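You operate a simulated robot arm through the tools that you are given. There is no shell and no other tool.

You run a simulated two-armed robot. Do the job below in one go: nothing can be reset, and whatever is moved stays where it is left.

JOB
Pressure-test the blue sensor at 6 bar and put it back.
Fine: clamp it in the test socket, shut the green vent, pump till TEST OK, vent again before you unclamp. Set down upright: what you pick out.

The check looks at the end state, three seconds after you hand in, the way a careful person would. Anything else that was tipped, shoved, dropped, spilled or broken makes it a failure.

ROBOT AND FRAMES
Two 7-joint arms with two-finger grippers on one trunk that stands fixed in place. Base frame: the origin is at the foot of the trunk, x ahead of it, y to its left, z up. Readings come in mm, rad, newtons and seconds.
The left shoulder is at [57, 175, 1152], the right one opposite. With the tool pointing down near the work surface each hand reaches from about 240 to 860 mm from the base axis, measured 20 degrees to its own side. Payload 2.94 kg a hand.
The TCP of each hand is the grasp point between the finger pads, 30 mm short of the fingertips. In the tool frame z runs along the fingers and y along their closing line. The gripper opens to 138 mm; its body begins 109 mm behind the TCP.
Orientation is told as [roll, pitch, yaw] about the base's x, y, z axes, in that order, counted from this pose: with the fingers straight down and closing along the base's y, the tool's x points along the base's -x, its y along +y and its z along -z.

CONTROLS
- The arms move only by the tool jog_arm. It takes "left_commands", "right_commands" or both (then of equal length, played together; a hand with none holds still); each is a list of rows, each a list of 7 numbers: the shift along the base's x, y, z in mm, then the turn, a rotation vector about the base's x, y, z in rad, then the gripper command, from -1 (fully open) to 1 (shut), values between in proportion. In form: [[tx, ty, tz, wx, wy, wz, fingers], ...]. A call has 1 to 20 rows; each row shifts and turns the commanded pose from where the row before left it. Rows are played at 5 a second. More than 50 mm and 0.15 rad between two rows, or a gripper value outside its range, and nothing of the call is played. Where a pose cannot be reached the arm comes as near as it can. A force on the tool above 70 N (or 10 N above the force at the start of the call, whichever is more), or a blocked arm, ends the call early, and 0.2 s more pass. Each finger travels about 45 mm/s and halts on what it meets, pressing with about 43 N; the grip force reading is that of the motor and also rises with nothing between the fingers. The clock runs only during rows and for 0.2 s after the last one: add rows that do not move to give the fingers time. It gives the time, the measured TCP pose, the force on the tool (base axes), the opening and the grip force at its end, in the units of the frame above (readings bear some noise), with the torque about the TCP (base axes, N m) and any sound that the robot's microphone picked up, and new pictures: "show" is both (left out), scene, wrist or none (wrist: the cameras of the hands that moved).
- Cameras (640 x 400 px; columns grow to the right, rows downward): "scene" is now at [133.2, 48.7, 1644.8]; the picture's right is [0.56, -0.83, 0.00], its down [-0.49, -0.33, -0.80] and it looks along [0.67, 0.45, -0.60] (base axes); focal length 334 px, centre (320, 200). "left" rides on the left gripper at [71, -19, -146] in its tool frame; the picture's right is [0.26, 0.97, 0.00], its down [-0.85, 0.23, -0.48] and it looks along [-0.46, 0.12, 0.88] (tool axes); focal length 280 px, centre (320, 200). "right" rides on the right gripper at [71, 19, -146] in its tool frame; the picture's right is [-0.26, 0.97, 0.00], its down [-0.85, -0.23, -0.48] and it looks along [-0.46, -0.12, 0.88] (tool axes); focal length 280 px, centre (320, 200). There is no depth. A picture from a camera that has moved, and an enlarged one, comes with that camera's place and axes in the base frame and with its lens.
- raise_lower(by): moves the trunk up (or, below 0, down) by that many mm; the arms and the scene camera ride with it, the base frame stays. It gives what a move gives, with no picture.
- pan_tilt(pan, tilt): turns the head with the scene camera to pan (to the left, within 2.094 rad either way) and tilt (down, from -0.506 to 1.204), counted from straight ahead of the robot (the tilt from the chest, where the trunk bows). It gives what a move gives, and a new picture of the scene camera.
- zoom(camera, box): a new picture of the part [left, top, right, bottom] of that camera's present view, enlarged. It takes no simulated time.
- sign_off(): hands the job in; it is judged then, once.

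Places have to be worked out from the pictures, the camera data and where the tool is seen. Open the grippers and draw the arms clear of the work before you hand the job in, unless the task says otherwise.

The tools are called after "Request:" as a command line: name --argument value ..., lists and objects as JSON in quotes. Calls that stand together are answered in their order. jog_arm: Moves the arms, as the interface text tells. Its arguments: {"type":"object","properties":{"left_commands":{"type":"array"},"right_commands":{"type":"array"},"show":{"type":"string","enum":["both","scene","wrist","none"]}},"required":[]} The other tools are called the same way: raise_lower (by) moves the trunk up or down; pan_tilt (pan, tilt) turns the head that bears the scene camera; zoom (camera, box) takes an enlarged picture of a part of a camera's view; sign_off () hands the job in.

At the start:

```text
time: 0.0
left_position: [505.9, 522.7, 1315.6]
left_tool_rot: [-0.001, 0.001, -0.003]
left_contact_force: [0.1, 0.4, -0.2]
left_moment: [0.03, -0.01, -0.01]
left_finger_gap: 138.1
left_grasp_force: 0.0
right_position: [507.9, 52.9, 1266.1]
right_tool_rot: [0.0, 0.002, 0.001]
right_contact_force: [-0.6, -1.0, 0.3]
right_moment: [0.0, -0.03, 0.03]
right_finger_gap: 137.8
right_grasp_force: 0.0
trunk travel left (down, up): [-325.0, 409.0]
head pan, tilt (commanded): [0.592, 0.637]
```

scene: 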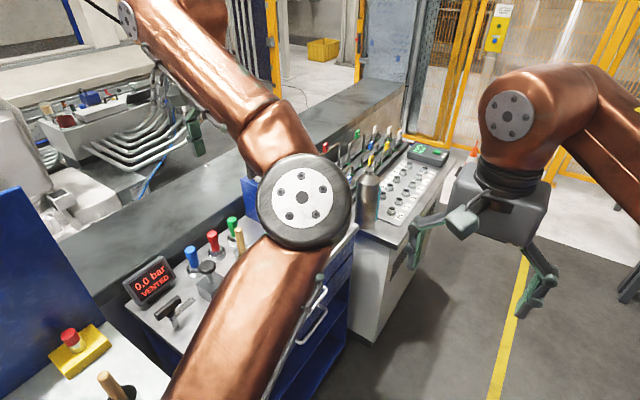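
right: 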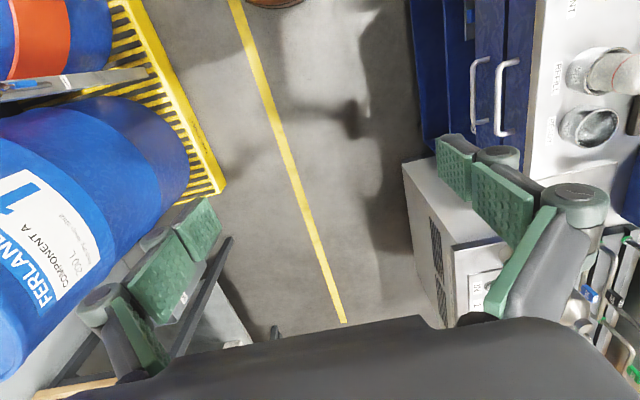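
left: 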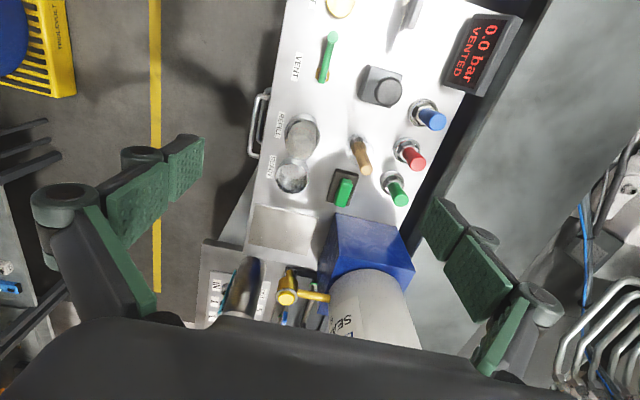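

I see a test bench with a display (0.0 bar VENTED), three sensors (blue, red, green) in a row, a test socket, and several levers. I'll zoom in on the views to read the details before moving.

Request:
zoom --camera "left" --box '[240, 0, 540, 190]'

Request:
zoom --camera "left" --box '[180, 150, 480, 340]'

Request:
zoom --camera "scene" --box '[40, 180, 300, 400]'

Request:
zoom --camera "scene" --box '[300, 100, 480, 240]'

```text
2.11 times, centred on (390, 95) of left
camera zoom: at [434.4, 503.2, 1460.9], right [-0.26, 0.97, 0.0], down [0.85, 0.23, 0.48], along [0.46, 0.12, -0.88], focal length 590 px, centre (173, 421)
```

zoom: 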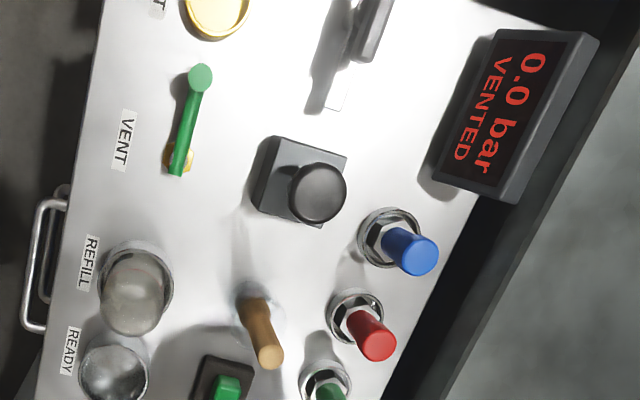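

```text
2.11 times, centred on (330, 245) of left
camera zoom: at [434.4, 503.2, 1460.9], right [-0.26, 0.97, 0.0], down [0.85, 0.23, 0.48], along [0.46, 0.12, -0.88], focal length 590 px, centre (299, 105)
```

zoom: 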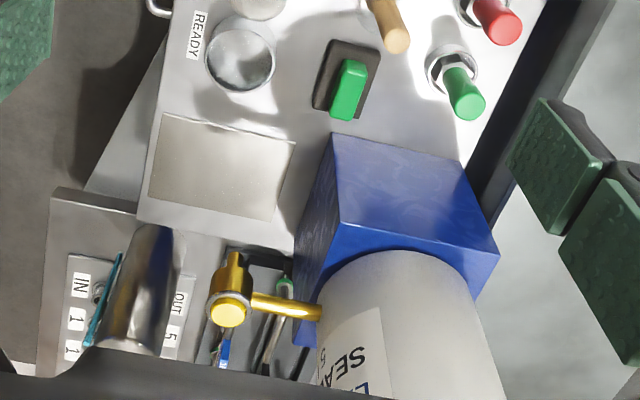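

```text
1.82 times, centred on (170, 290) of scene
camera zoom: at [133.2, 48.7, 1644.8], right [0.56, -0.83, 0.0], down [-0.49, -0.33, -0.8], along [0.67, 0.45, -0.6], focal length 608 px, centre (593, 36)
```

zoom: 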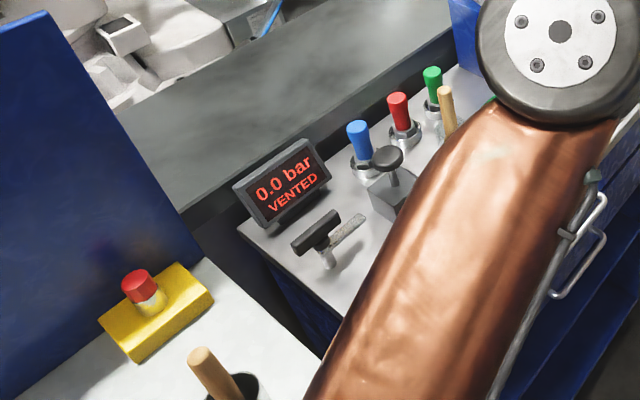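

```text
2.86 times, centred on (390, 170) of scene
camera zoom: at [133.2, 48.7, 1644.8], right [0.56, -0.83, 0.0], down [-0.49, -0.33, -0.8], along [0.67, 0.45, -0.6], focal length 956 px, centre (120, 286)
```

zoom: 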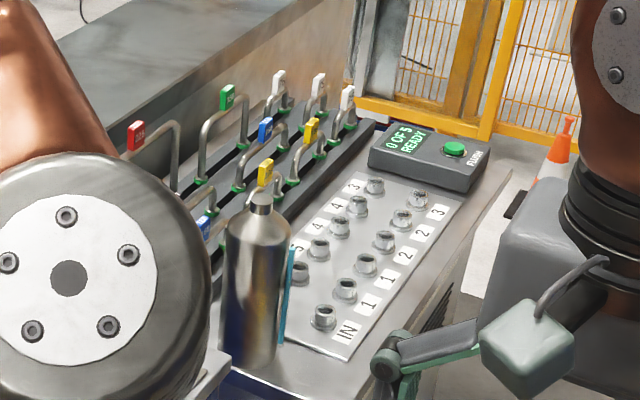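

The bench top seems to be around z≈900–950, with the display near (367, 750, 945). I'll shift the left hand back (−x) so its wrist camera sees the whole pressure bench, including the yellow ring and the T-handle.

Request:
jog_arm --left_commands '[[-40, 20, 0, 0, 0, 0, -1], [-40, 20, 0, 0, 0, 0, -1], [-40, 20, 0, 0, 0, 0, -1], [0, 0, 0, 0, 0, 0, -1]]' --show "both"

```text
time: 1.0
left_position: [383.6, 580.8, 1318.3]
left_tool_rot: [-0.002, 0.002, -0.003]
left_contact_force: [0.7, 0.2, -0.6]
left_moment: [0.04, 0.02, -0.03]
left_finger_gap: 137.8
left_grasp_force: 0.1
right_position: [508.4, 53.0, 1266.0]
right_tool_rot: [0.002, 0.003, 0.001]
right_contact_force: [0.0, 0.3, 0.3]
right_moment: [0.02, 0.04, 0.03]
right_finger_gap: 137.8
right_grasp_force: 0.1
trunk travel left (down, up): [-325.0, 409.0]
head pan, tilt (commanded): [0.592, 0.637]
camera scene: at [134.3, 47.9, 1644.7], right [0.56, -0.83, 0.0], down [-0.49, -0.33, -0.8], along [0.67, 0.45, -0.6], focal length 334 px, centre (320, 200)
camera left: at [313.5, 560.4, 1463.1], right [-0.26, 0.97, 0.0], down [0.85, 0.23, 0.47], along [0.46, 0.12, -0.88], focal length 280 px, centre (320, 200)
```

scene: 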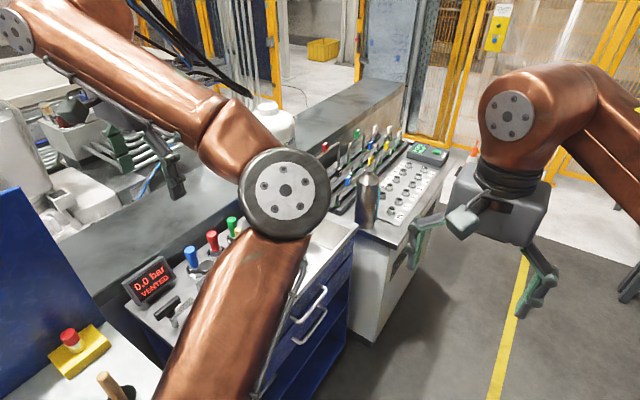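
left: 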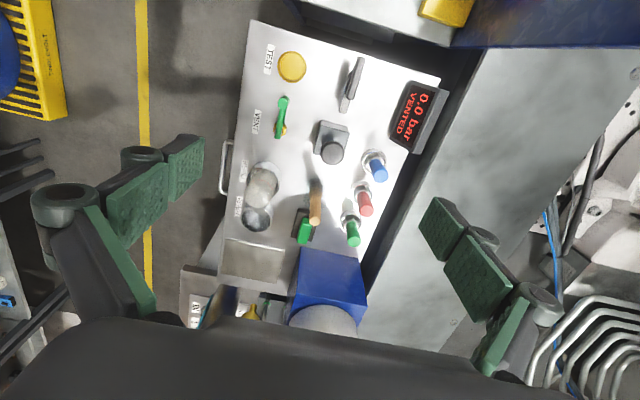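

Now the whole bench panel is in the left view. I'll zoom in on its parts to understand them.

Request:
zoom --camera "left" --box '[230, 20, 470, 170]'

Request:
zoom --camera "left" --box '[210, 140, 450, 290]'

Request:
zoom --camera "left" --box '[240, 35, 340, 98]'

Request:
zoom --camera "scene" --box '[100, 190, 260, 330]'

```text
2.67 times, centred on (350, 95) of left
camera zoom: at [313.5, 560.4, 1463.1], right [-0.26, 0.97, 0.0], down [0.85, 0.23, 0.47], along [0.46, 0.12, -0.88], focal length 748 px, centre (240, 480)
```

zoom: 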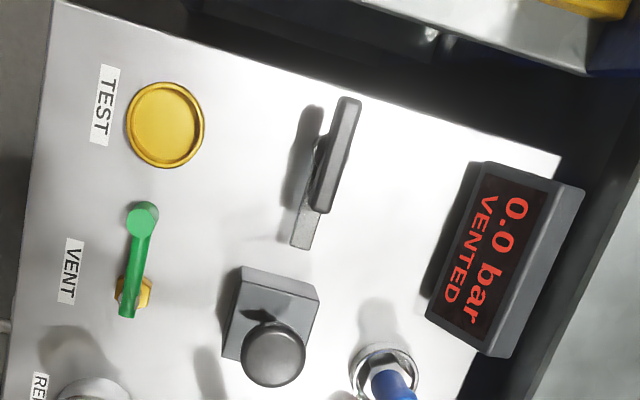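

```text
2.67 times, centred on (330, 215) of left
camera zoom: at [313.5, 560.4, 1463.1], right [-0.26, 0.97, 0.0], down [0.85, 0.23, 0.47], along [0.46, 0.12, -0.88], focal length 748 px, centre (293, 160)
```

zoom: 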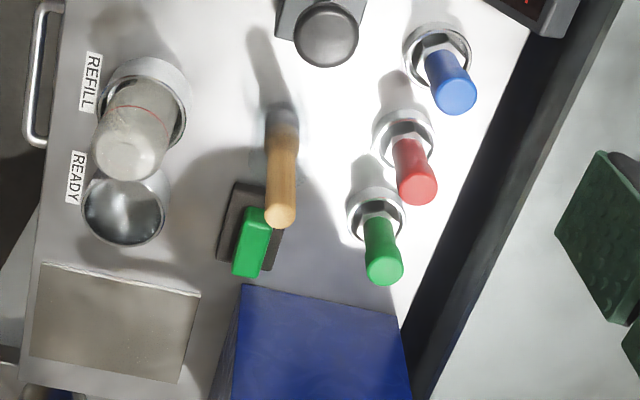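

```text
6.35 times, centred on (290, 66) of left
camera zoom: at [313.5, 560.4, 1463.1], right [-0.26, 0.97, 0.0], down [0.85, 0.23, 0.47], along [0.46, 0.12, -0.88], focal length 1780 px, centre (510, 1048)
```

zoom: 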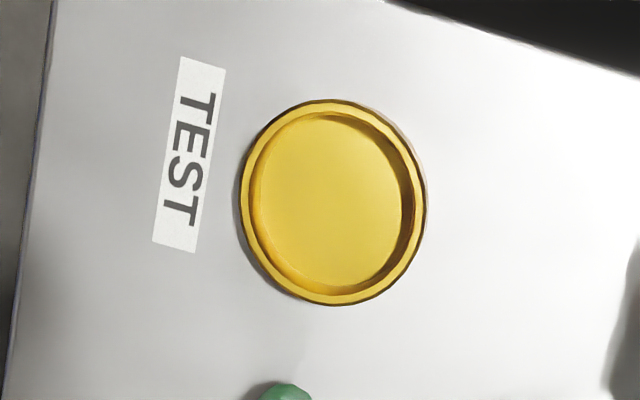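

```text
2.86 times, centred on (180, 260) of scene
camera zoom: at [134.3, 47.9, 1644.7], right [0.56, -0.83, 0.0], down [-0.49, -0.33, -0.8], along [0.67, 0.45, -0.6], focal length 956 px, centre (720, 29)
```

zoom: 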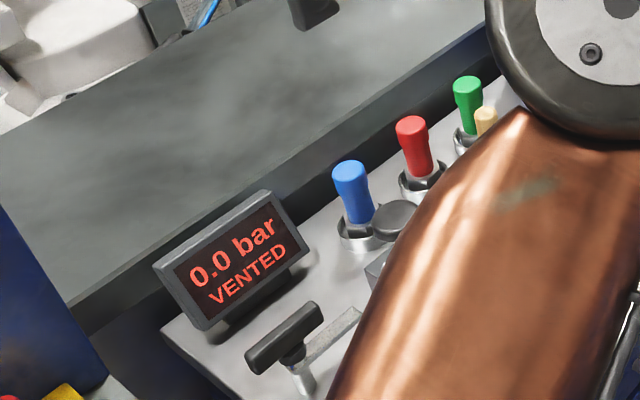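

The socket is a yellow cup marked TEST, the vent is a green lever on a brass valve, the black knob on the grey block is likely the pump, and the black T-handle with a metal strip is likely the clamp. I'll lower the left hand a little, well above everything, for a closer look at these mechanisms.

Request:
jog_arm --left_commands '[[-25, 15, -40, 0, 0, 0, -1], [-25, 15, -40, 0, 0, 0, -1], [-15, 15, -40, 0, 0, 0, -1], [0, 0, -40, 0, 0, 0, -1], [0, 0, 0, 0, 0, 0, -1]]' --show "both"

```text
time: 2.2
left_position: [321.8, 625.2, 1158.1]
left_tool_rot: [0.001, -0.002, -0.002]
left_contact_force: [-0.3, 0.0, 1.2]
left_moment: [0.0, -0.02, 0.03]
left_finger_gap: 138.1
left_grasp_force: 0.0
right_position: [506.6, 53.0, 1265.9]
right_tool_rot: [0.001, 0.0, 0.0]
right_contact_force: [-0.5, 0.0, -0.9]
right_moment: [0.02, -0.08, -0.04]
right_finger_gap: 137.9
right_grasp_force: 0.0
trunk travel left (down, up): [-325.0, 409.0]
head pan, tilt (commanded): [0.592, 0.637]
camera scene: at [131.9, 48.3, 1645.0], right [0.56, -0.83, 0.0], down [-0.49, -0.33, -0.8], along [0.67, 0.45, -0.59], focal length 334 px, centre (320, 200)
camera left: at [251.6, 606.0, 1304.1], right [-0.26, 0.97, 0.0], down [0.85, 0.23, 0.48], along [0.46, 0.12, -0.88], focal length 280 px, centre (320, 200)
```

scene: 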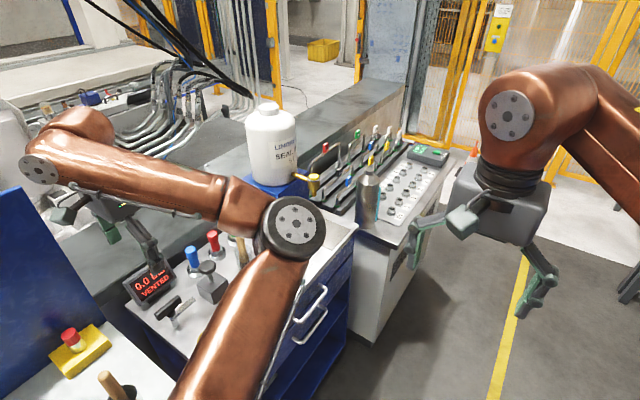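
left: 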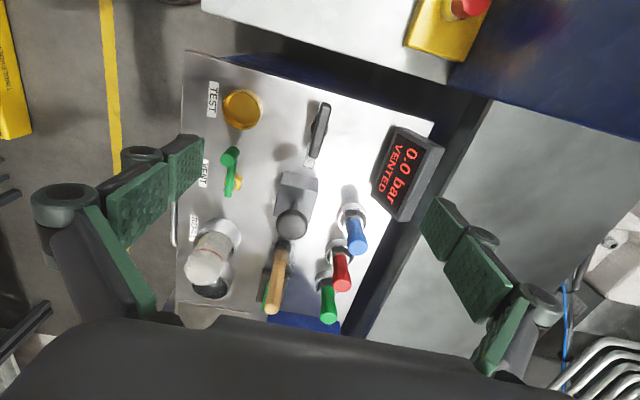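

Request:
zoom --camera "left" --box '[180, 50, 340, 150]'

Request:
zoom --camera "left" --box '[250, 90, 410, 190]'

Request:
zoom --camera "left" --box '[180, 140, 420, 300]'

Request:
zoom --camera "scene" --box '[110, 220, 270, 370]'

```text
4.00 times, centred on (260, 100) of left
camera zoom: at [251.6, 606.0, 1304.1], right [-0.26, 0.97, 0.0], down [0.85, 0.23, 0.48], along [0.46, 0.12, -0.88], focal length 1122 px, centre (560, 600)
```

zoom: 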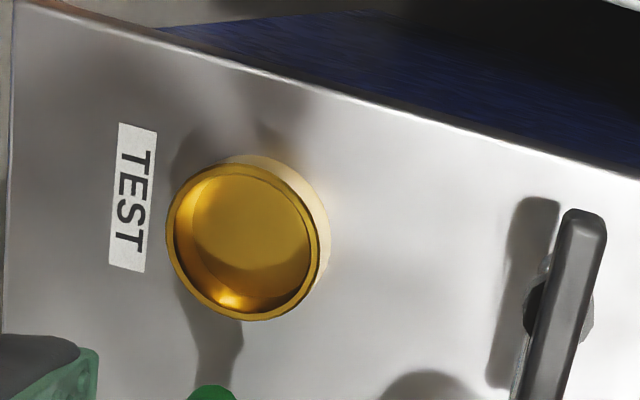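

```text
4.00 times, centred on (330, 140) of left
camera zoom: at [251.6, 606.0, 1304.1], right [-0.26, 0.97, 0.0], down [0.85, 0.23, 0.48], along [0.46, 0.12, -0.88], focal length 1122 px, centre (280, 440)
```

zoom: 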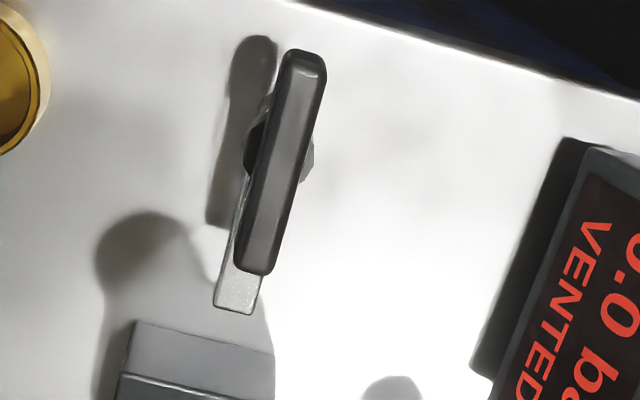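

```text
2.50 times, centred on (300, 220) of left
camera zoom: at [251.6, 606.0, 1304.1], right [-0.26, 0.97, 0.0], down [0.85, 0.23, 0.48], along [0.46, 0.12, -0.88], focal length 701 px, centre (370, 150)
```

zoom: 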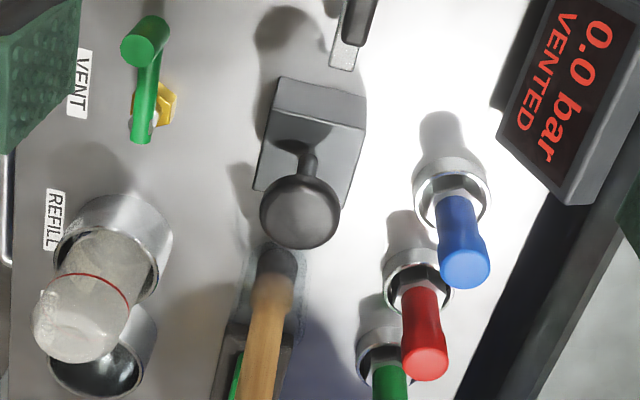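

```text
2.67 times, centred on (190, 295) of scene
camera zoom: at [131.9, 48.3, 1645.0], right [0.56, -0.83, 0.0], down [-0.49, -0.33, -0.8], along [0.67, 0.45, -0.59], focal length 892 px, centre (667, -53)
```

zoom: 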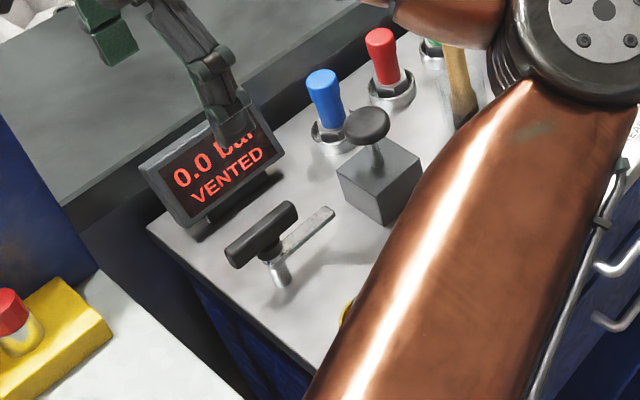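

The clamp seems to be a post at about (342, 630) with a black bar (x 308–378, z≈952) and a metal strip pointing +x. The socket is near (358, 519, rim z≈893), the vent lever's pivot near (474, 522) with its knob near (413, 518), and the blue sensor near (490, 731, top z≈966). I'll go a bit closer to look at the clamp and socket.

Request:
jog_arm --left_commands '[[-20, -15, -30, 0, 0, 0, -1], [-20, -15, -30, 0, 0, 0, -1], [-20, -10, -25, 0, 0, 0, -1], [0, 0, 0, 0, 0, 0, -1], [0, 0, 0, 0, 0, 0, -1]]' --show "both"

```text
time: 3.4
left_position: [260.8, 591.7, 1069.5]
left_tool_rot: [0.001, -0.001, 0.0]
left_contact_force: [0.2, 0.4, 0.6]
left_moment: [-0.04, 0.0, 0.0]
left_finger_gap: 137.9
left_grasp_force: 0.1
right_position: [506.8, 52.8, 1266.8]
right_tool_rot: [0.001, 0.002, 0.001]
right_contact_force: [-0.4, 1.3, 0.4]
right_moment: [-0.03, -0.01, 0.0]
right_finger_gap: 138.0
right_grasp_force: 0.2
trunk travel left (down, up): [-325.0, 409.0]
head pan, tilt (commanded): [0.592, 0.637]
camera scene: at [133.1, 49.1, 1644.8], right [0.56, -0.83, 0.0], down [-0.49, -0.33, -0.8], along [0.67, 0.45, -0.6], focal length 334 px, centre (320, 200)
camera left: at [190.3, 572.0, 1214.9], right [-0.26, 0.97, 0.0], down [0.85, 0.23, 0.48], along [0.46, 0.12, -0.88], focal length 280 px, centre (320, 200)
```

scene: 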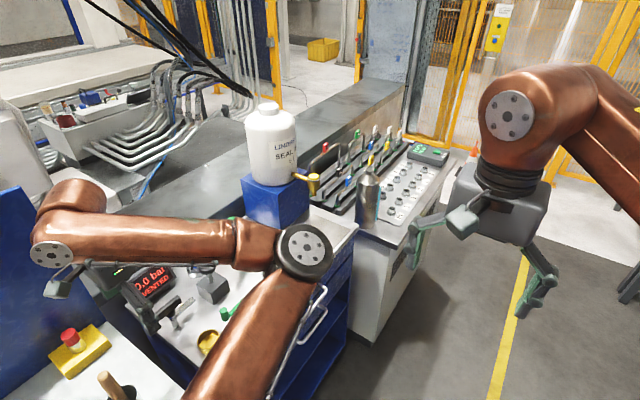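
left: 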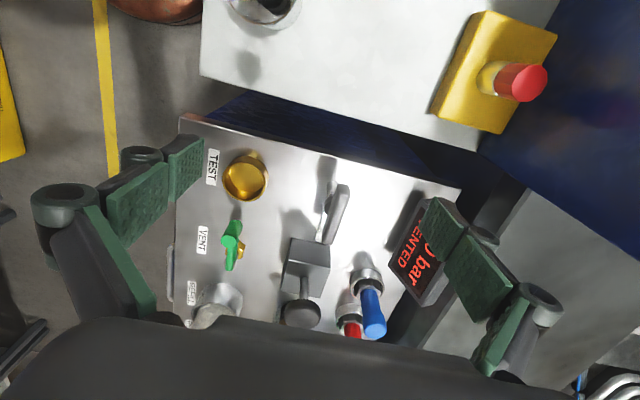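

Request:
zoom --camera "left" --box '[190, 130, 390, 255]'

Request:
zoom --camera "left" --box '[270, 170, 390, 245]'

Request:
zoom --camera "left" --box '[200, 140, 300, 203]'

Request:
zoom --camera "left" --box '[190, 210, 410, 345]'

Request:
zoom --camera "scene" --box '[110, 240, 270, 370]'

```text
3.20 times, centred on (290, 192) of left
camera zoom: at [190.3, 572.0, 1214.9], right [-0.26, 0.97, 0.0], down [0.85, 0.23, 0.48], along [0.46, 0.12, -0.88], focal length 897 px, centre (416, 224)
```

zoom: 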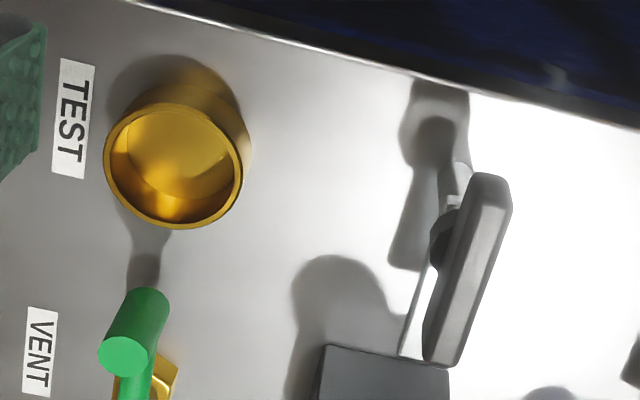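

```text
5.33 times, centred on (330, 208) of left
camera zoom: at [190.3, 572.0, 1214.9], right [-0.26, 0.97, 0.0], down [0.85, 0.23, 0.48], along [0.46, 0.12, -0.88], focal length 1495 px, centre (267, 160)
```

zoom: 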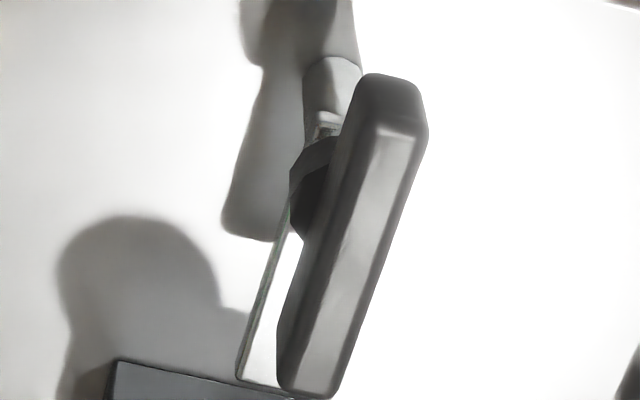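

```text
6.35 times, centred on (250, 172) of left
camera zoom: at [190.3, 572.0, 1214.9], right [-0.26, 0.97, 0.0], down [0.85, 0.23, 0.48], along [0.46, 0.12, -0.88], focal length 1780 px, centre (764, 381)
```

zoom: 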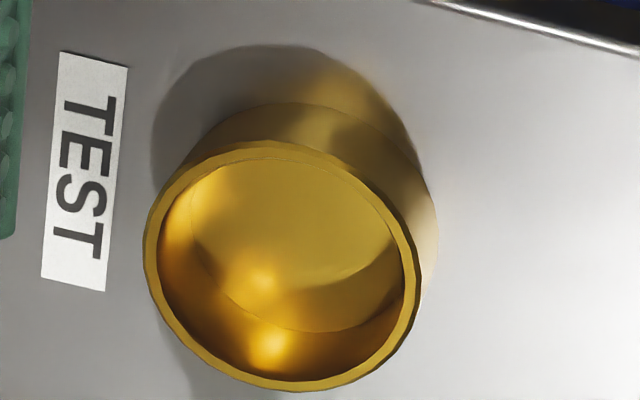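

```text
2.91 times, centred on (300, 278) of left
camera zoom: at [190.3, 572.0, 1214.9], right [-0.26, 0.97, 0.0], down [0.85, 0.23, 0.48], along [0.46, 0.12, -0.88], focal length 816 px, centre (378, -26)
```

zoom: 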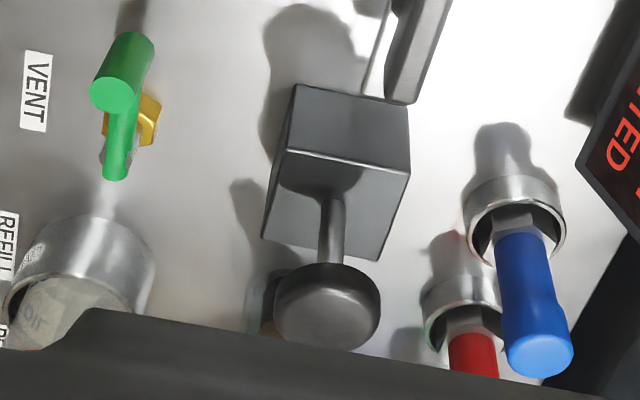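

```text
3.08 times, centred on (190, 305) of scene
camera zoom: at [133.1, 49.1, 1644.8], right [0.56, -0.83, 0.0], down [-0.49, -0.33, -0.8], along [0.67, 0.45, -0.6], focal length 1029 px, centre (720, -123)
```

zoom: 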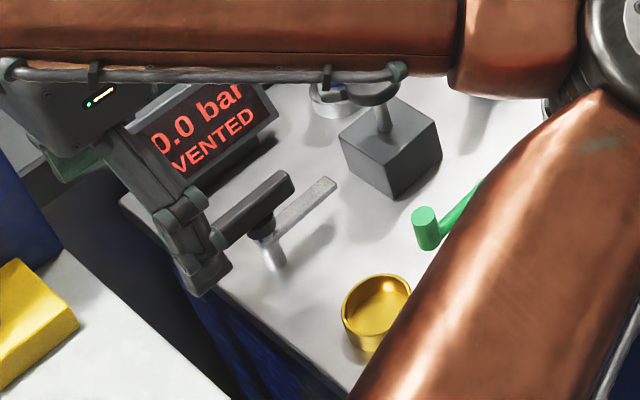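

The layout is now clearer: both cups look alike (outer Ø ≈ 55 mm, rim z≈893), the blue sensor's axis is near (489, 728) with its top at z≈976, and the pump knob is near (468, 624, 984). I'll move above the blue sensor with the fingers narrowed to about 62 mm and check alignment.

Request:
jog_arm --left_commands '[[37, 22, 4, 0, 0, 0, 0.1], [38, 23, 4, 0, 0, 0, 0.1], [38, 23, 4, 0, 0, 0, 0.1], [38, 23, 4, 0, 0, 0, 0.1], [38, 23, 4, 0, 0, 0, 0.1], [38, 22, 2, 0, 0, 0, 0.1], [0, 0, 0, 0, 0, 0, 0.1], [0, 0, 0, 0, 0, 0, 0.1]]' --show "both"

```text
time: 5.2
left_position: [487.4, 724.8, 1089.2]
left_tool_rot: [0.0, 0.0, -0.002]
left_contact_force: [0.2, 1.1, -1.3]
left_moment: [0.0, 0.0, 0.02]
left_finger_gap: 61.8
left_grasp_force: 0.1
right_position: [508.1, 54.9, 1266.7]
right_tool_rot: [-0.001, 0.001, 0.0]
right_contact_force: [0.6, -0.4, -0.1]
right_moment: [-0.03, 0.04, -0.03]
right_finger_gap: 138.2
right_grasp_force: 0.1
trunk travel left (down, up): [-325.0, 409.0]
head pan, tilt (commanded): [0.592, 0.637]
camera scene: at [133.5, 49.6, 1644.7], right [0.56, -0.83, 0.0], down [-0.49, -0.33, -0.8], along [0.67, 0.45, -0.6], focal length 334 px, centre (320, 200)
camera left: at [417.5, 705.9, 1234.0], right [-0.26, 0.97, 0.0], down [0.85, 0.23, 0.48], along [0.46, 0.12, -0.88], focal length 280 px, centre (320, 200)
```

scene: 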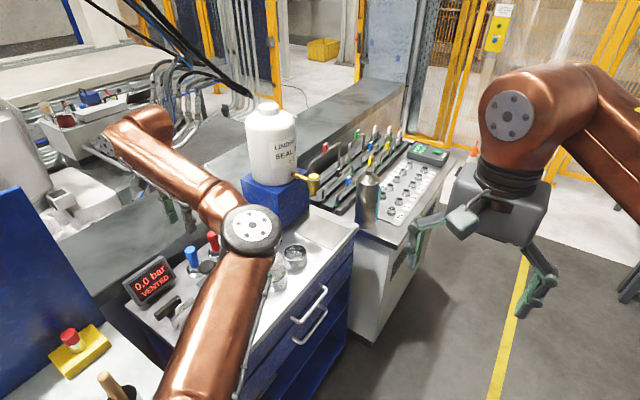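
left: 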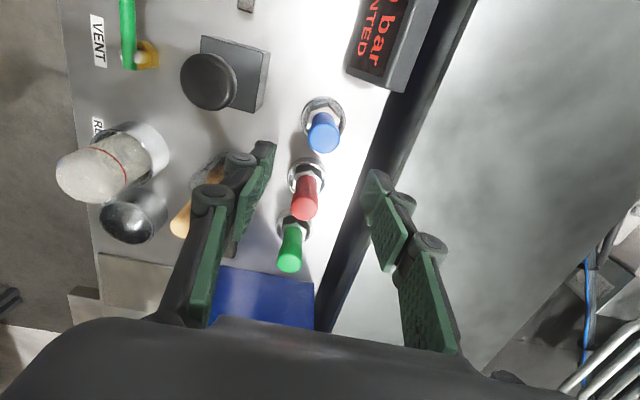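

Request:
zoom --camera "left" --box '[240, 80, 400, 180]'

Request:
zoom --camera "left" --box '[60, 0, 320, 163]'

```text
4.00 times, centred on (320, 130) of left
camera zoom: at [417.5, 705.9, 1234.0], right [-0.26, 0.97, 0.0], down [0.85, 0.23, 0.48], along [0.46, 0.12, -0.88], focal length 1122 px, centre (320, 480)
```

zoom: 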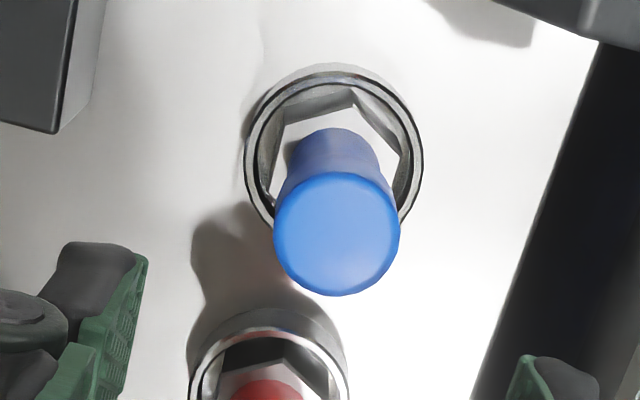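

```text
2.45 times, centred on (190, 82) of left
camera zoom: at [417.5, 705.9, 1234.0], right [-0.26, 0.97, 0.0], down [0.85, 0.23, 0.48], along [0.46, 0.12, -0.88], focal length 688 px, centre (639, 491)
```

zoom: 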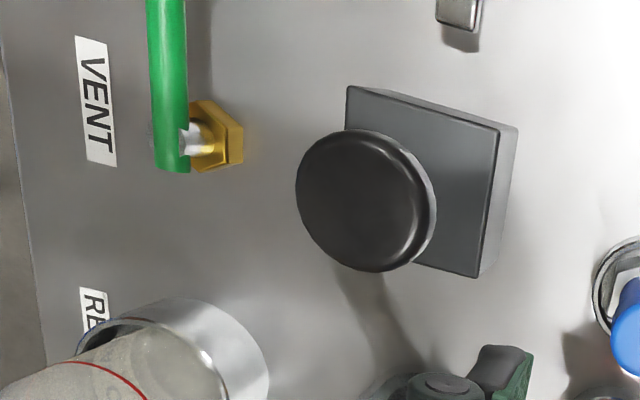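

The sensor's axis triangulates to about (490.2, 729.5), cap Ø≈30 mm, top z≈971; the TCP is 3 mm and 5 mm short. I'll correct and descend to just above the cap for a check.

Request:
jog_arm --left_commands '[[2.8, 4.7, -25, 0, 0, 0, 0.1], [0, 0, -30, 0, 0, 0, 0.1], [0, 0, -25, 0, 0, 0, 0.1], [0, 0, 0, 0, 0, 0, 0.1]]' --show "both"

```text
time: 6.2
left_position: [486.2, 729.3, 1013.3]
left_tool_rot: [0.002, -0.001, -0.002]
left_contact_force: [-0.2, -0.2, 0.3]
left_moment: [0.01, 0.01, -0.05]
left_finger_gap: 62.0
left_grasp_force: 0.1
right_position: [508.1, 52.9, 1267.2]
right_tool_rot: [0.0, 0.003, 0.0]
right_contact_force: [0.0, 0.8, 0.0]
right_moment: [0.02, -0.01, 0.02]
right_finger_gap: 138.0
right_grasp_force: 0.1
trunk travel left (down, up): [-325.0, 409.0]
head pan, tilt (commanded): [0.592, 0.637]
camera scene: at [133.2, 49.1, 1644.8], right [0.56, -0.83, 0.0], down [-0.49, -0.33, -0.8], along [0.67, 0.45, -0.6], focal length 334 px, centre (320, 200)
camera left: at [416.8, 708.5, 1157.9], right [-0.26, 0.97, 0.0], down [0.85, 0.23, 0.48], along [0.46, 0.12, -0.88], focal length 280 px, centre (320, 200)
```

scene: 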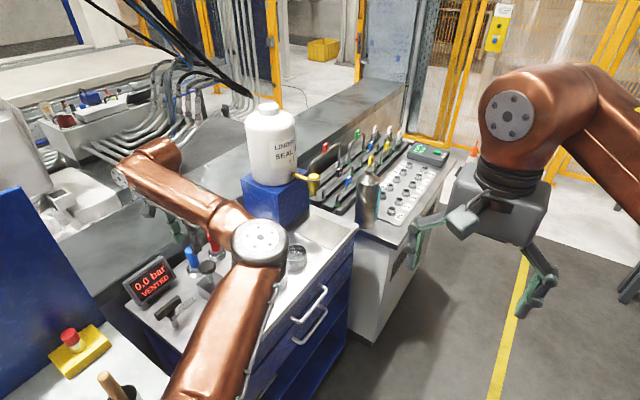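
left: 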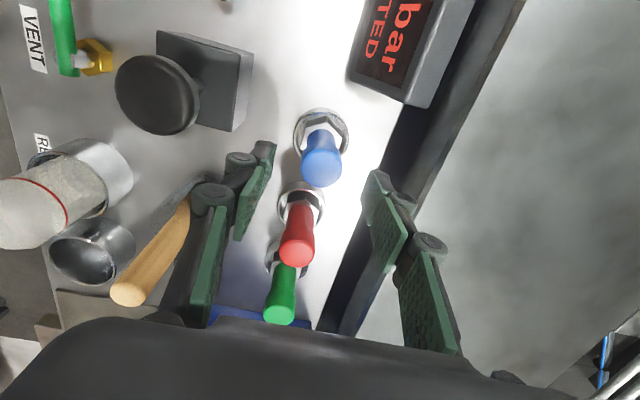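

The sensor cap appears nicely between the fingers. The reading is about 4 mm off the commanded height and x, so I let it settle and read again.

Request:
jog_arm --left_commands '[[0, 0, 0, 0, 0, 0, 0.1], [0, 0, 0, 0, 0, 0, 0.1], [0, 0, 0, 0, 0, 0, 0.1]]' --show "wrist"

Request:
zoom --camera "left" --box '[240, 90, 400, 190]'

```text
time: 7.0
left_position: [487.8, 727.5, 1012.5]
left_tool_rot: [-0.001, 0.001, -0.001]
left_contact_force: [-0.1, 0.4, 0.0]
left_moment: [-0.02, 0.0, -0.01]
left_finger_gap: 62.2
left_grasp_force: 0.0
right_position: [506.9, 52.8, 1265.9]
right_tool_rot: [0.001, 0.002, 0.001]
right_contact_force: [-0.7, 0.1, -0.3]
right_moment: [0.0, 0.01, 0.02]
right_finger_gap: 138.1
right_grasp_force: 0.0
trunk travel left (down, up): [-325.0, 409.0]
head pan, tilt (commanded): [0.592, 0.637]
camera left: at [417.1, 708.5, 1158.0], right [-0.26, 0.97, 0.0], down [0.85, 0.23, 0.48], along [0.46, 0.12, -0.88], focal length 280 px, centre (320, 200)
```

left: 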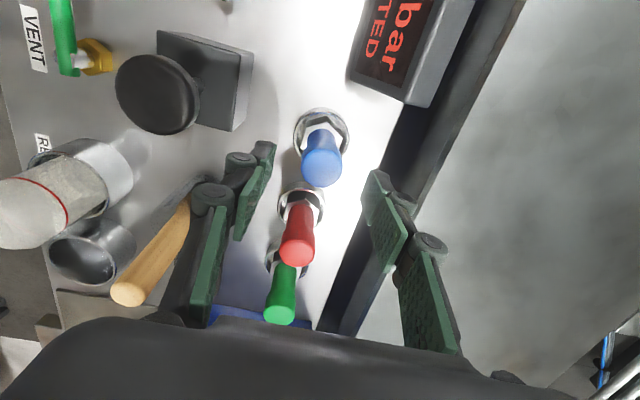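

```text
4.00 times, centred on (320, 140) of left
camera zoom: at [417.1, 708.5, 1158.0], right [-0.26, 0.97, 0.0], down [0.85, 0.23, 0.48], along [0.46, 0.12, -0.88], focal length 1122 px, centre (320, 440)
```

zoom: 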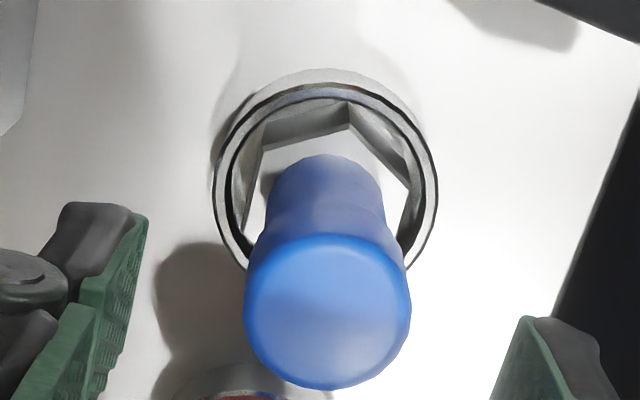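

The sensor centre is at about (490.3, 729.4) against a TCP of about (488, 727.7). I'll correct by (+2.3, +1.7), descend 69 mm to grasp height (fingertips above the cup rim), and close the fingers.

Request:
jog_arm --left_commands '[[2.3, 1.7, -15, 0, 0, 0, 0.1], [0, 0, -18, 0, 0, 0, 0.1], [0, 0, -18, 0, 0, 0, 0.1], [0, 0, -18, 0, 0, 0, 0.1], [0, 0, 0, 0, 0, 0, 0.1], [0, 0, 0, 0, 0, 0, 0.1]]' --show "both"

```text
time: 8.4
left_position: [491.1, 729.8, 946.2]
left_tool_rot: [-0.001, 0.001, -0.003]
left_contact_force: [0.1, 1.0, -0.3]
left_moment: [-0.02, 0.0, -0.01]
left_finger_gap: 62.0
left_grasp_force: 0.0
right_position: [508.0, 54.1, 1266.0]
right_tool_rot: [0.003, 0.001, -0.002]
right_contact_force: [1.0, -0.1, 0.1]
right_moment: [0.01, -0.01, 0.02]
right_finger_gap: 137.8
right_grasp_force: 0.1
trunk travel left (down, up): [-325.0, 409.0]
head pan, tilt (commanded): [0.592, 0.637]
camera scene: at [133.6, 49.4, 1644.8], right [0.56, -0.83, 0.0], down [-0.49, -0.33, -0.8], along [0.67, 0.45, -0.6], focal length 334 px, centre (320, 200)
camera left: at [420.9, 709.9, 1090.6], right [-0.26, 0.97, 0.0], down [0.85, 0.23, 0.48], along [0.46, 0.12, -0.88], focal length 280 px, centre (320, 200)
```

scene: 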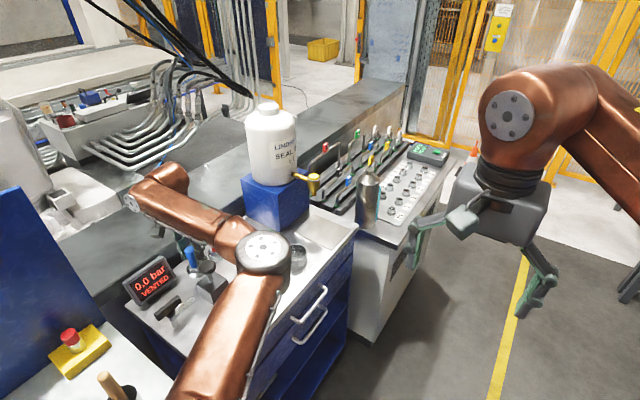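
left: 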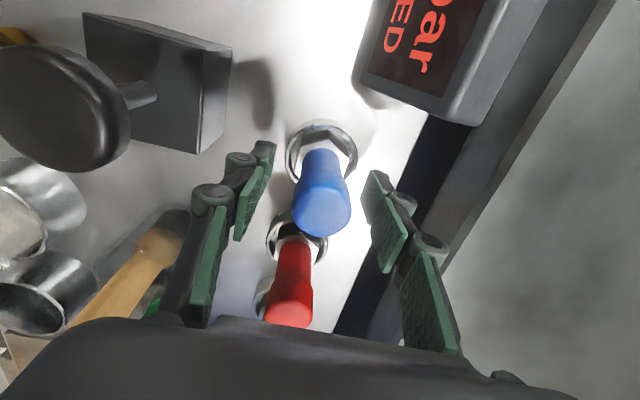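

The cap is centred at (322, 214), just where the TCP axis projects. Closing the fingers on the cap.

Request:
jog_arm --left_commands '[[0, 0, 0, 0, 0, 0, 1], [0, 0, 0, 0, 0, 0, 1], [0, 0, 0, 0, 0, 0, 1], [0, 0, 0, 0, 0, 0, 1], [0, 0, 0, 0, 0, 0, 1]]' --show "wrist"

```text
time: 9.6
left_position: [490.8, 729.5, 944.2]
left_tool_rot: [0.0, 0.0, -0.004]
left_contact_force: [-0.9, -0.9, 0.3]
left_moment: [-0.03, 0.0, 0.0]
left_finger_gap: 27.9
left_grasp_force: 43.1
right_position: [507.3, 53.7, 1267.0]
right_tool_rot: [-0.001, 0.002, 0.001]
right_contact_force: [-0.4, 0.5, 0.5]
right_moment: [-0.01, 0.0, 0.03]
right_finger_gap: 138.2
right_grasp_force: 0.0
trunk travel left (down, up): [-325.0, 409.0]
head pan, tilt (commanded): [0.592, 0.637]
camera left: at [421.0, 709.9, 1090.6], right [-0.26, 0.97, 0.0], down [0.85, 0.23, 0.48], along [0.46, 0.12, -0.88], focal length 280 px, centre (320, 200)
```

left: 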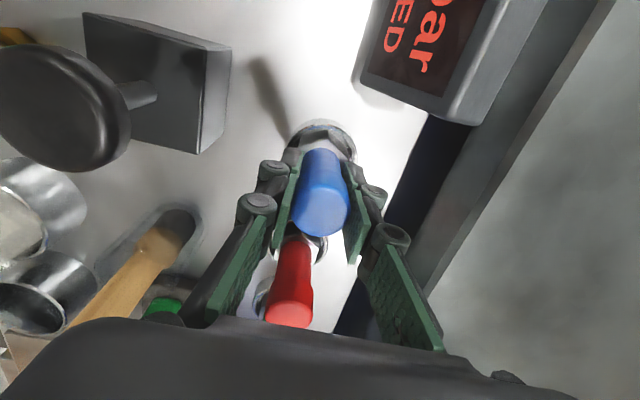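

Gripped at a 28 mm gap with no side load. I lift it straight up in small steps.

Request:
jog_arm --left_commands '[[0, 0, 8, 0, 0, 0, 1], [0, 0, 12, 0, 0, 0, 1], [0, 0, 25, 0, 0, 0, 1], [0, 0, 35, 0, 0, 0, 1], [0, 0, 35, 0, 0, 0, 1], [0, 0, 35, 0, 0, 0, 1], [0, 0, 0, 0, 0, 0, 1], [0, 0, 0, 0, 0, 0, 1]]' --show "both"

```text
time: 11.4
left_position: [493.3, 730.1, 1092.3]
left_tool_rot: [-0.001, 0.0, -0.002]
left_contact_force: [-0.3, 0.4, -0.9]
left_moment: [-0.02, -0.01, -0.01]
left_finger_gap: 27.7
left_grasp_force: 43.2
right_position: [507.7, 53.5, 1265.9]
right_tool_rot: [0.0, 0.0, 0.001]
right_contact_force: [-0.1, 0.4, 0.4]
right_moment: [0.02, -0.03, -0.03]
right_finger_gap: 137.8
right_grasp_force: 0.1
trunk travel left (down, up): [-325.0, 409.0]
head pan, tilt (commanded): [0.592, 0.637]
camera scene: at [133.2, 49.5, 1644.8], right [0.56, -0.83, 0.0], down [-0.49, -0.33, -0.8], along [0.67, 0.45, -0.6], focal length 334 px, centre (320, 200)
camera left: at [423.2, 710.5, 1238.2], right [-0.26, 0.97, 0.0], down [0.85, 0.23, 0.48], along [0.46, 0.12, -0.88], focal length 280 px, centre (320, 200)
```

scene: 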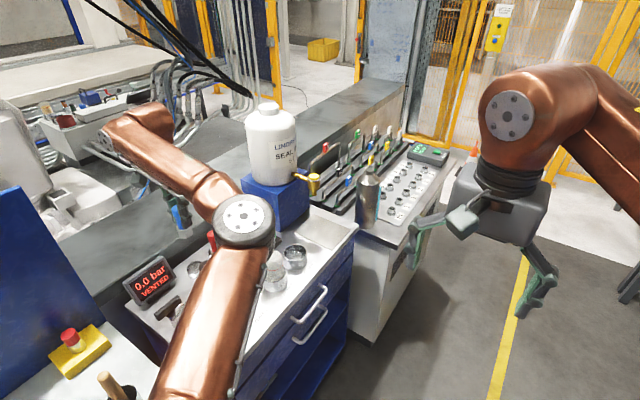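
left: 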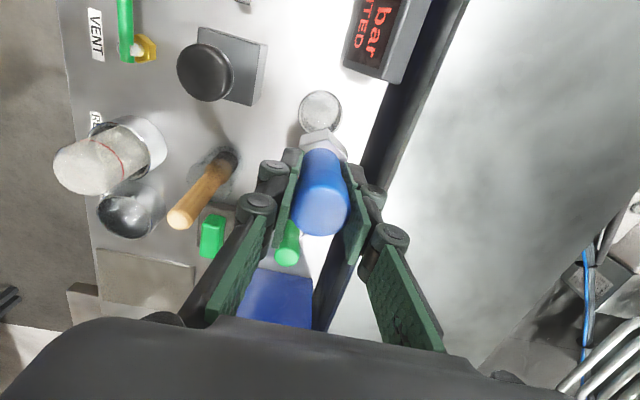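

The sensor is lifted and its cup is empty. I'll zoom in to see the sensor's lower part and the empty cup.

Request:
zoom --camera "left" --box '[250, 80, 390, 168]'

Request:
zoom --camera "scene" --box '[130, 160, 290, 260]'

```text
4.55 times, centred on (320, 124) of left
camera zoom: at [423.2, 710.5, 1238.2], right [-0.26, 0.97, 0.0], down [0.85, 0.23, 0.48], along [0.46, 0.12, -0.88], focal length 1274 px, centre (320, 546)
```

zoom: 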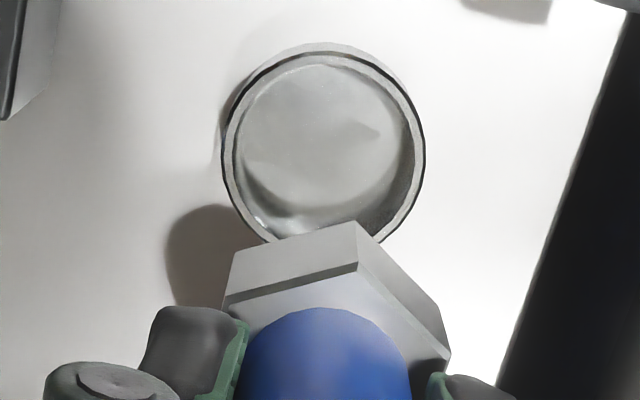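

```text
4.00 times, centred on (210, 210) of scene
camera zoom: at [133.2, 49.5, 1644.8], right [0.56, -0.83, 0.0], down [-0.49, -0.33, -0.8], along [0.67, 0.45, -0.6], focal length 1338 px, centre (760, 160)
```

zoom: 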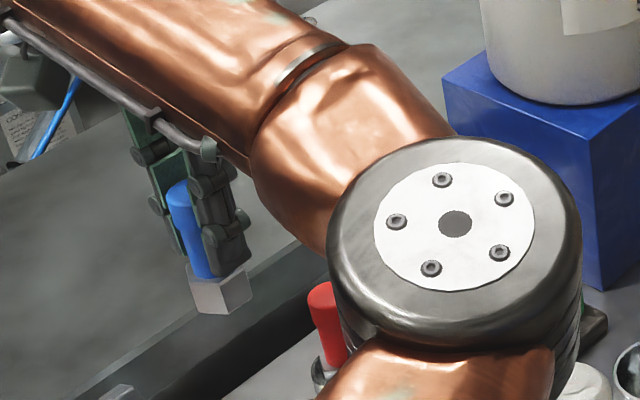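

The sensor's hex foot is about 37 mm across corners and the cup's inside about 45 mm, so I have about ±4 mm of play. I'll carry it at this height to above the TEST socket near (358, 519).

Request:
jog_arm --left_commands '[[-22, -35, 5, 0, 0, 0, 1], [-22, -35, 5, 0, 0, 0, 1], [-22, -35, 0, 0, 0, 0, 1], [-23, -35, 0, 0, 0, 0, 1], [-23, -35, 0, 0, 0, 0, 1], [-22, -35, 0, 0, 0, 0, 1], [0, 0, 0, 0, 0, 0, 1], [0, 0, 0, 0, 0, 0, 1], [0, 0, 0, 0, 0, 0, 1]]' --show "both"

```text
time: 13.4
left_position: [359.4, 517.7, 1102.0]
left_tool_rot: [0.001, 0.001, -0.003]
left_contact_force: [0.0, 0.3, -1.6]
left_moment: [0.0, 0.01, 0.01]
left_finger_gap: 27.8
left_grasp_force: 42.2
right_position: [508.2, 53.1, 1266.0]
right_tool_rot: [-0.001, 0.001, 0.0]
right_contact_force: [-0.4, -0.9, -0.2]
right_moment: [0.03, 0.01, 0.04]
right_finger_gap: 138.0
right_grasp_force: 0.1
trunk travel left (down, up): [-325.0, 409.0]
head pan, tilt (commanded): [0.592, 0.637]
camera scene: at [133.3, 49.1, 1644.8], right [0.56, -0.83, 0.0], down [-0.49, -0.33, -0.8], along [0.67, 0.45, -0.6], focal length 334 px, centre (320, 200)
camera left: at [289.1, 498.1, 1246.7], right [-0.26, 0.97, 0.0], down [0.85, 0.23, 0.48], along [0.46, 0.12, -0.88], focal length 280 px, centre (320, 200)
```

scene: 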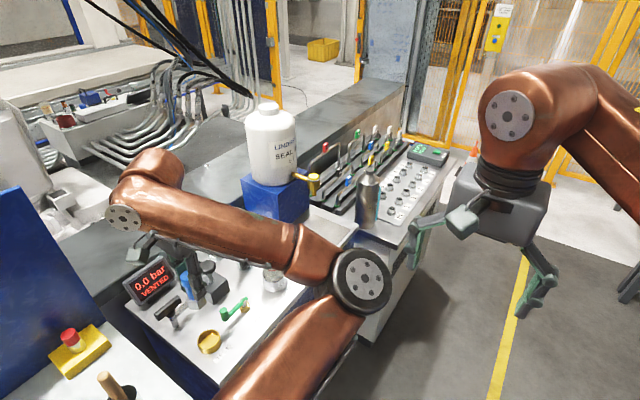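
left: 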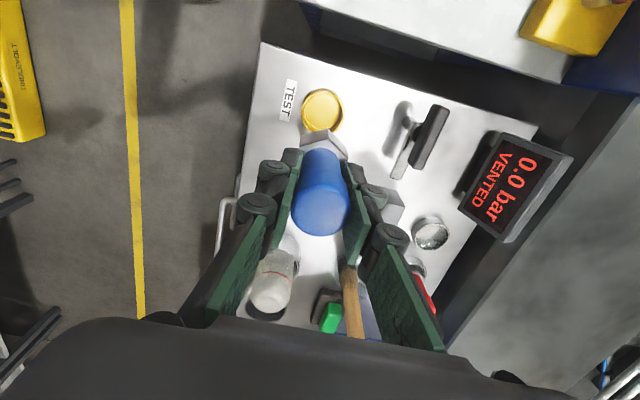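

Request:
zoom --camera "left" --box '[250, 70, 390, 158]'

Request:
zoom --camera "scene" --box '[110, 230, 290, 370]'

```text
4.55 times, centred on (320, 114) of left
camera zoom: at [289.1, 498.1, 1246.7], right [-0.26, 0.97, 0.0], down [0.85, 0.23, 0.48], along [0.46, 0.12, -0.88], focal length 1274 px, centre (320, 591)
```

zoom: 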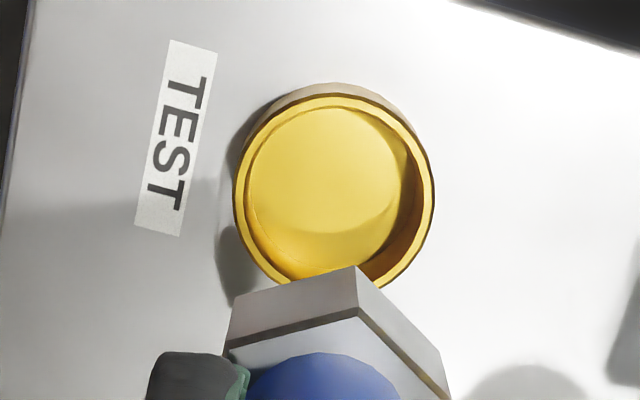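

```text
2.86 times, centred on (200, 300) of scene
camera zoom: at [133.3, 49.1, 1644.8], right [0.56, -0.83, 0.0], down [-0.49, -0.33, -0.8], along [0.67, 0.45, -0.6], focal length 956 px, centre (663, -86)
```

zoom: 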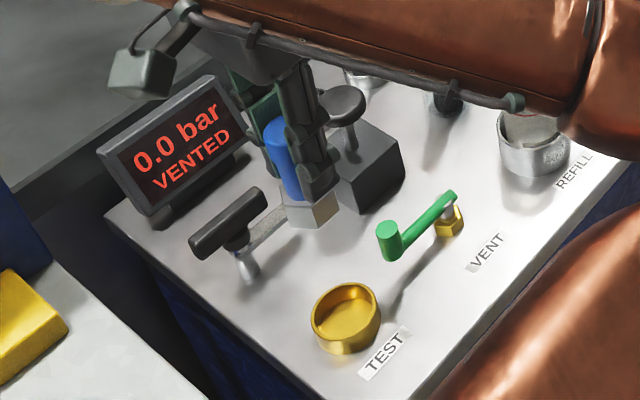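

Both the wrist and scene views put the TEST socket's centre at about (357.8, 520.8); the TCP is at about (359.4, 517.5). I'll correct and lower the sensor to just above the expected seating height.

Request:
jog_arm --left_commands '[[-1.6, 3.3, -25, 0, 0, 0, 1], [0, 0, -30, 0, 0, 0, 1], [0, 0, -30, 0, 0, 0, 1], [0, 0, -25, 0, 0, 0, 1], [0, 0, 0, 0, 0, 0, 1], [0, 0, 0, 0, 0, 0, 1]]' --show "both"

Request:
zoom --camera "scene" --box '[130, 260, 270, 370]'

Request:
zoom --camera "left" --box '[250, 90, 390, 178]'

```text
time: 14.8
left_position: [357.3, 522.0, 990.0]
left_tool_rot: [-0.001, 0.001, -0.002]
left_contact_force: [0.1, 0.0, -1.8]
left_moment: [0.0, -0.04, 0.0]
left_finger_gap: 27.9
left_grasp_force: 43.2
right_position: [507.8, 54.1, 1265.6]
right_tool_rot: [-0.001, 0.002, 0.001]
right_contact_force: [0.4, 0.2, -0.9]
right_moment: [0.01, -0.01, 0.02]
right_finger_gap: 138.0
right_grasp_force: 0.2
trunk travel left (down, up): [-325.0, 409.0]
head pan, tilt (commanded): [0.592, 0.637]
camera scene: at [133.4, 49.0, 1644.8], right [0.56, -0.83, 0.0], down [-0.49, -0.33, -0.8], along [0.67, 0.45, -0.6], focal length 334 px, centre (320, 200)
camera left: at [287.2, 502.3, 1135.9], right [-0.26, 0.97, 0.0], down [0.85, 0.23, 0.48], along [0.46, 0.12, -0.88], focal length 280 px, centre (320, 200)
```

scene: 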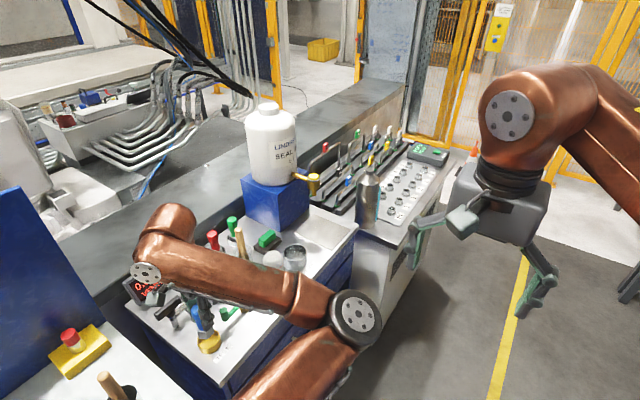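
left: 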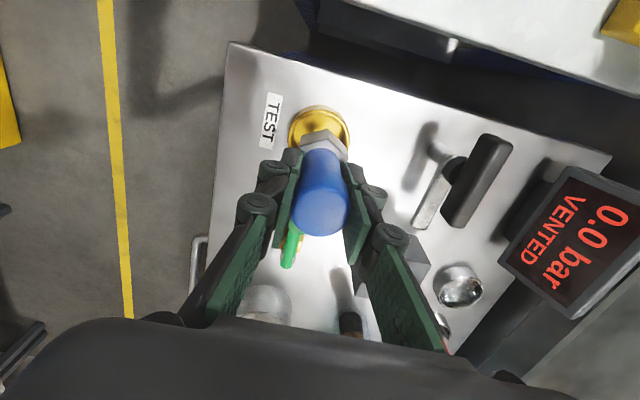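

```text
3.64 times, centred on (200, 315) of scene
camera zoom: at [133.4, 49.0, 1644.8], right [0.56, -0.83, 0.0], down [-0.49, -0.33, -0.8], along [0.67, 0.45, -0.6], focal length 1216 px, centre (756, -218)
```

zoom: 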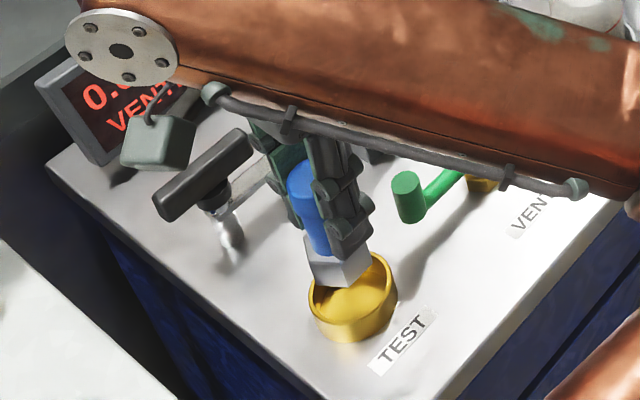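

```text
4.55 times, centred on (320, 134) of left
camera zoom: at [287.2, 502.3, 1135.9], right [-0.26, 0.97, 0.0], down [0.85, 0.23, 0.48], along [0.46, 0.12, -0.88], focal length 1274 px, centre (320, 500)
```

zoom: 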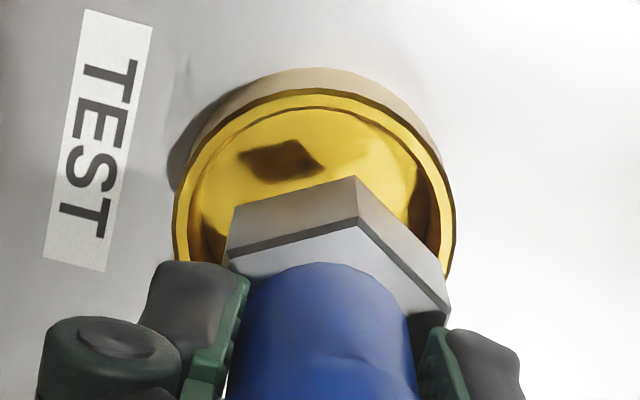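

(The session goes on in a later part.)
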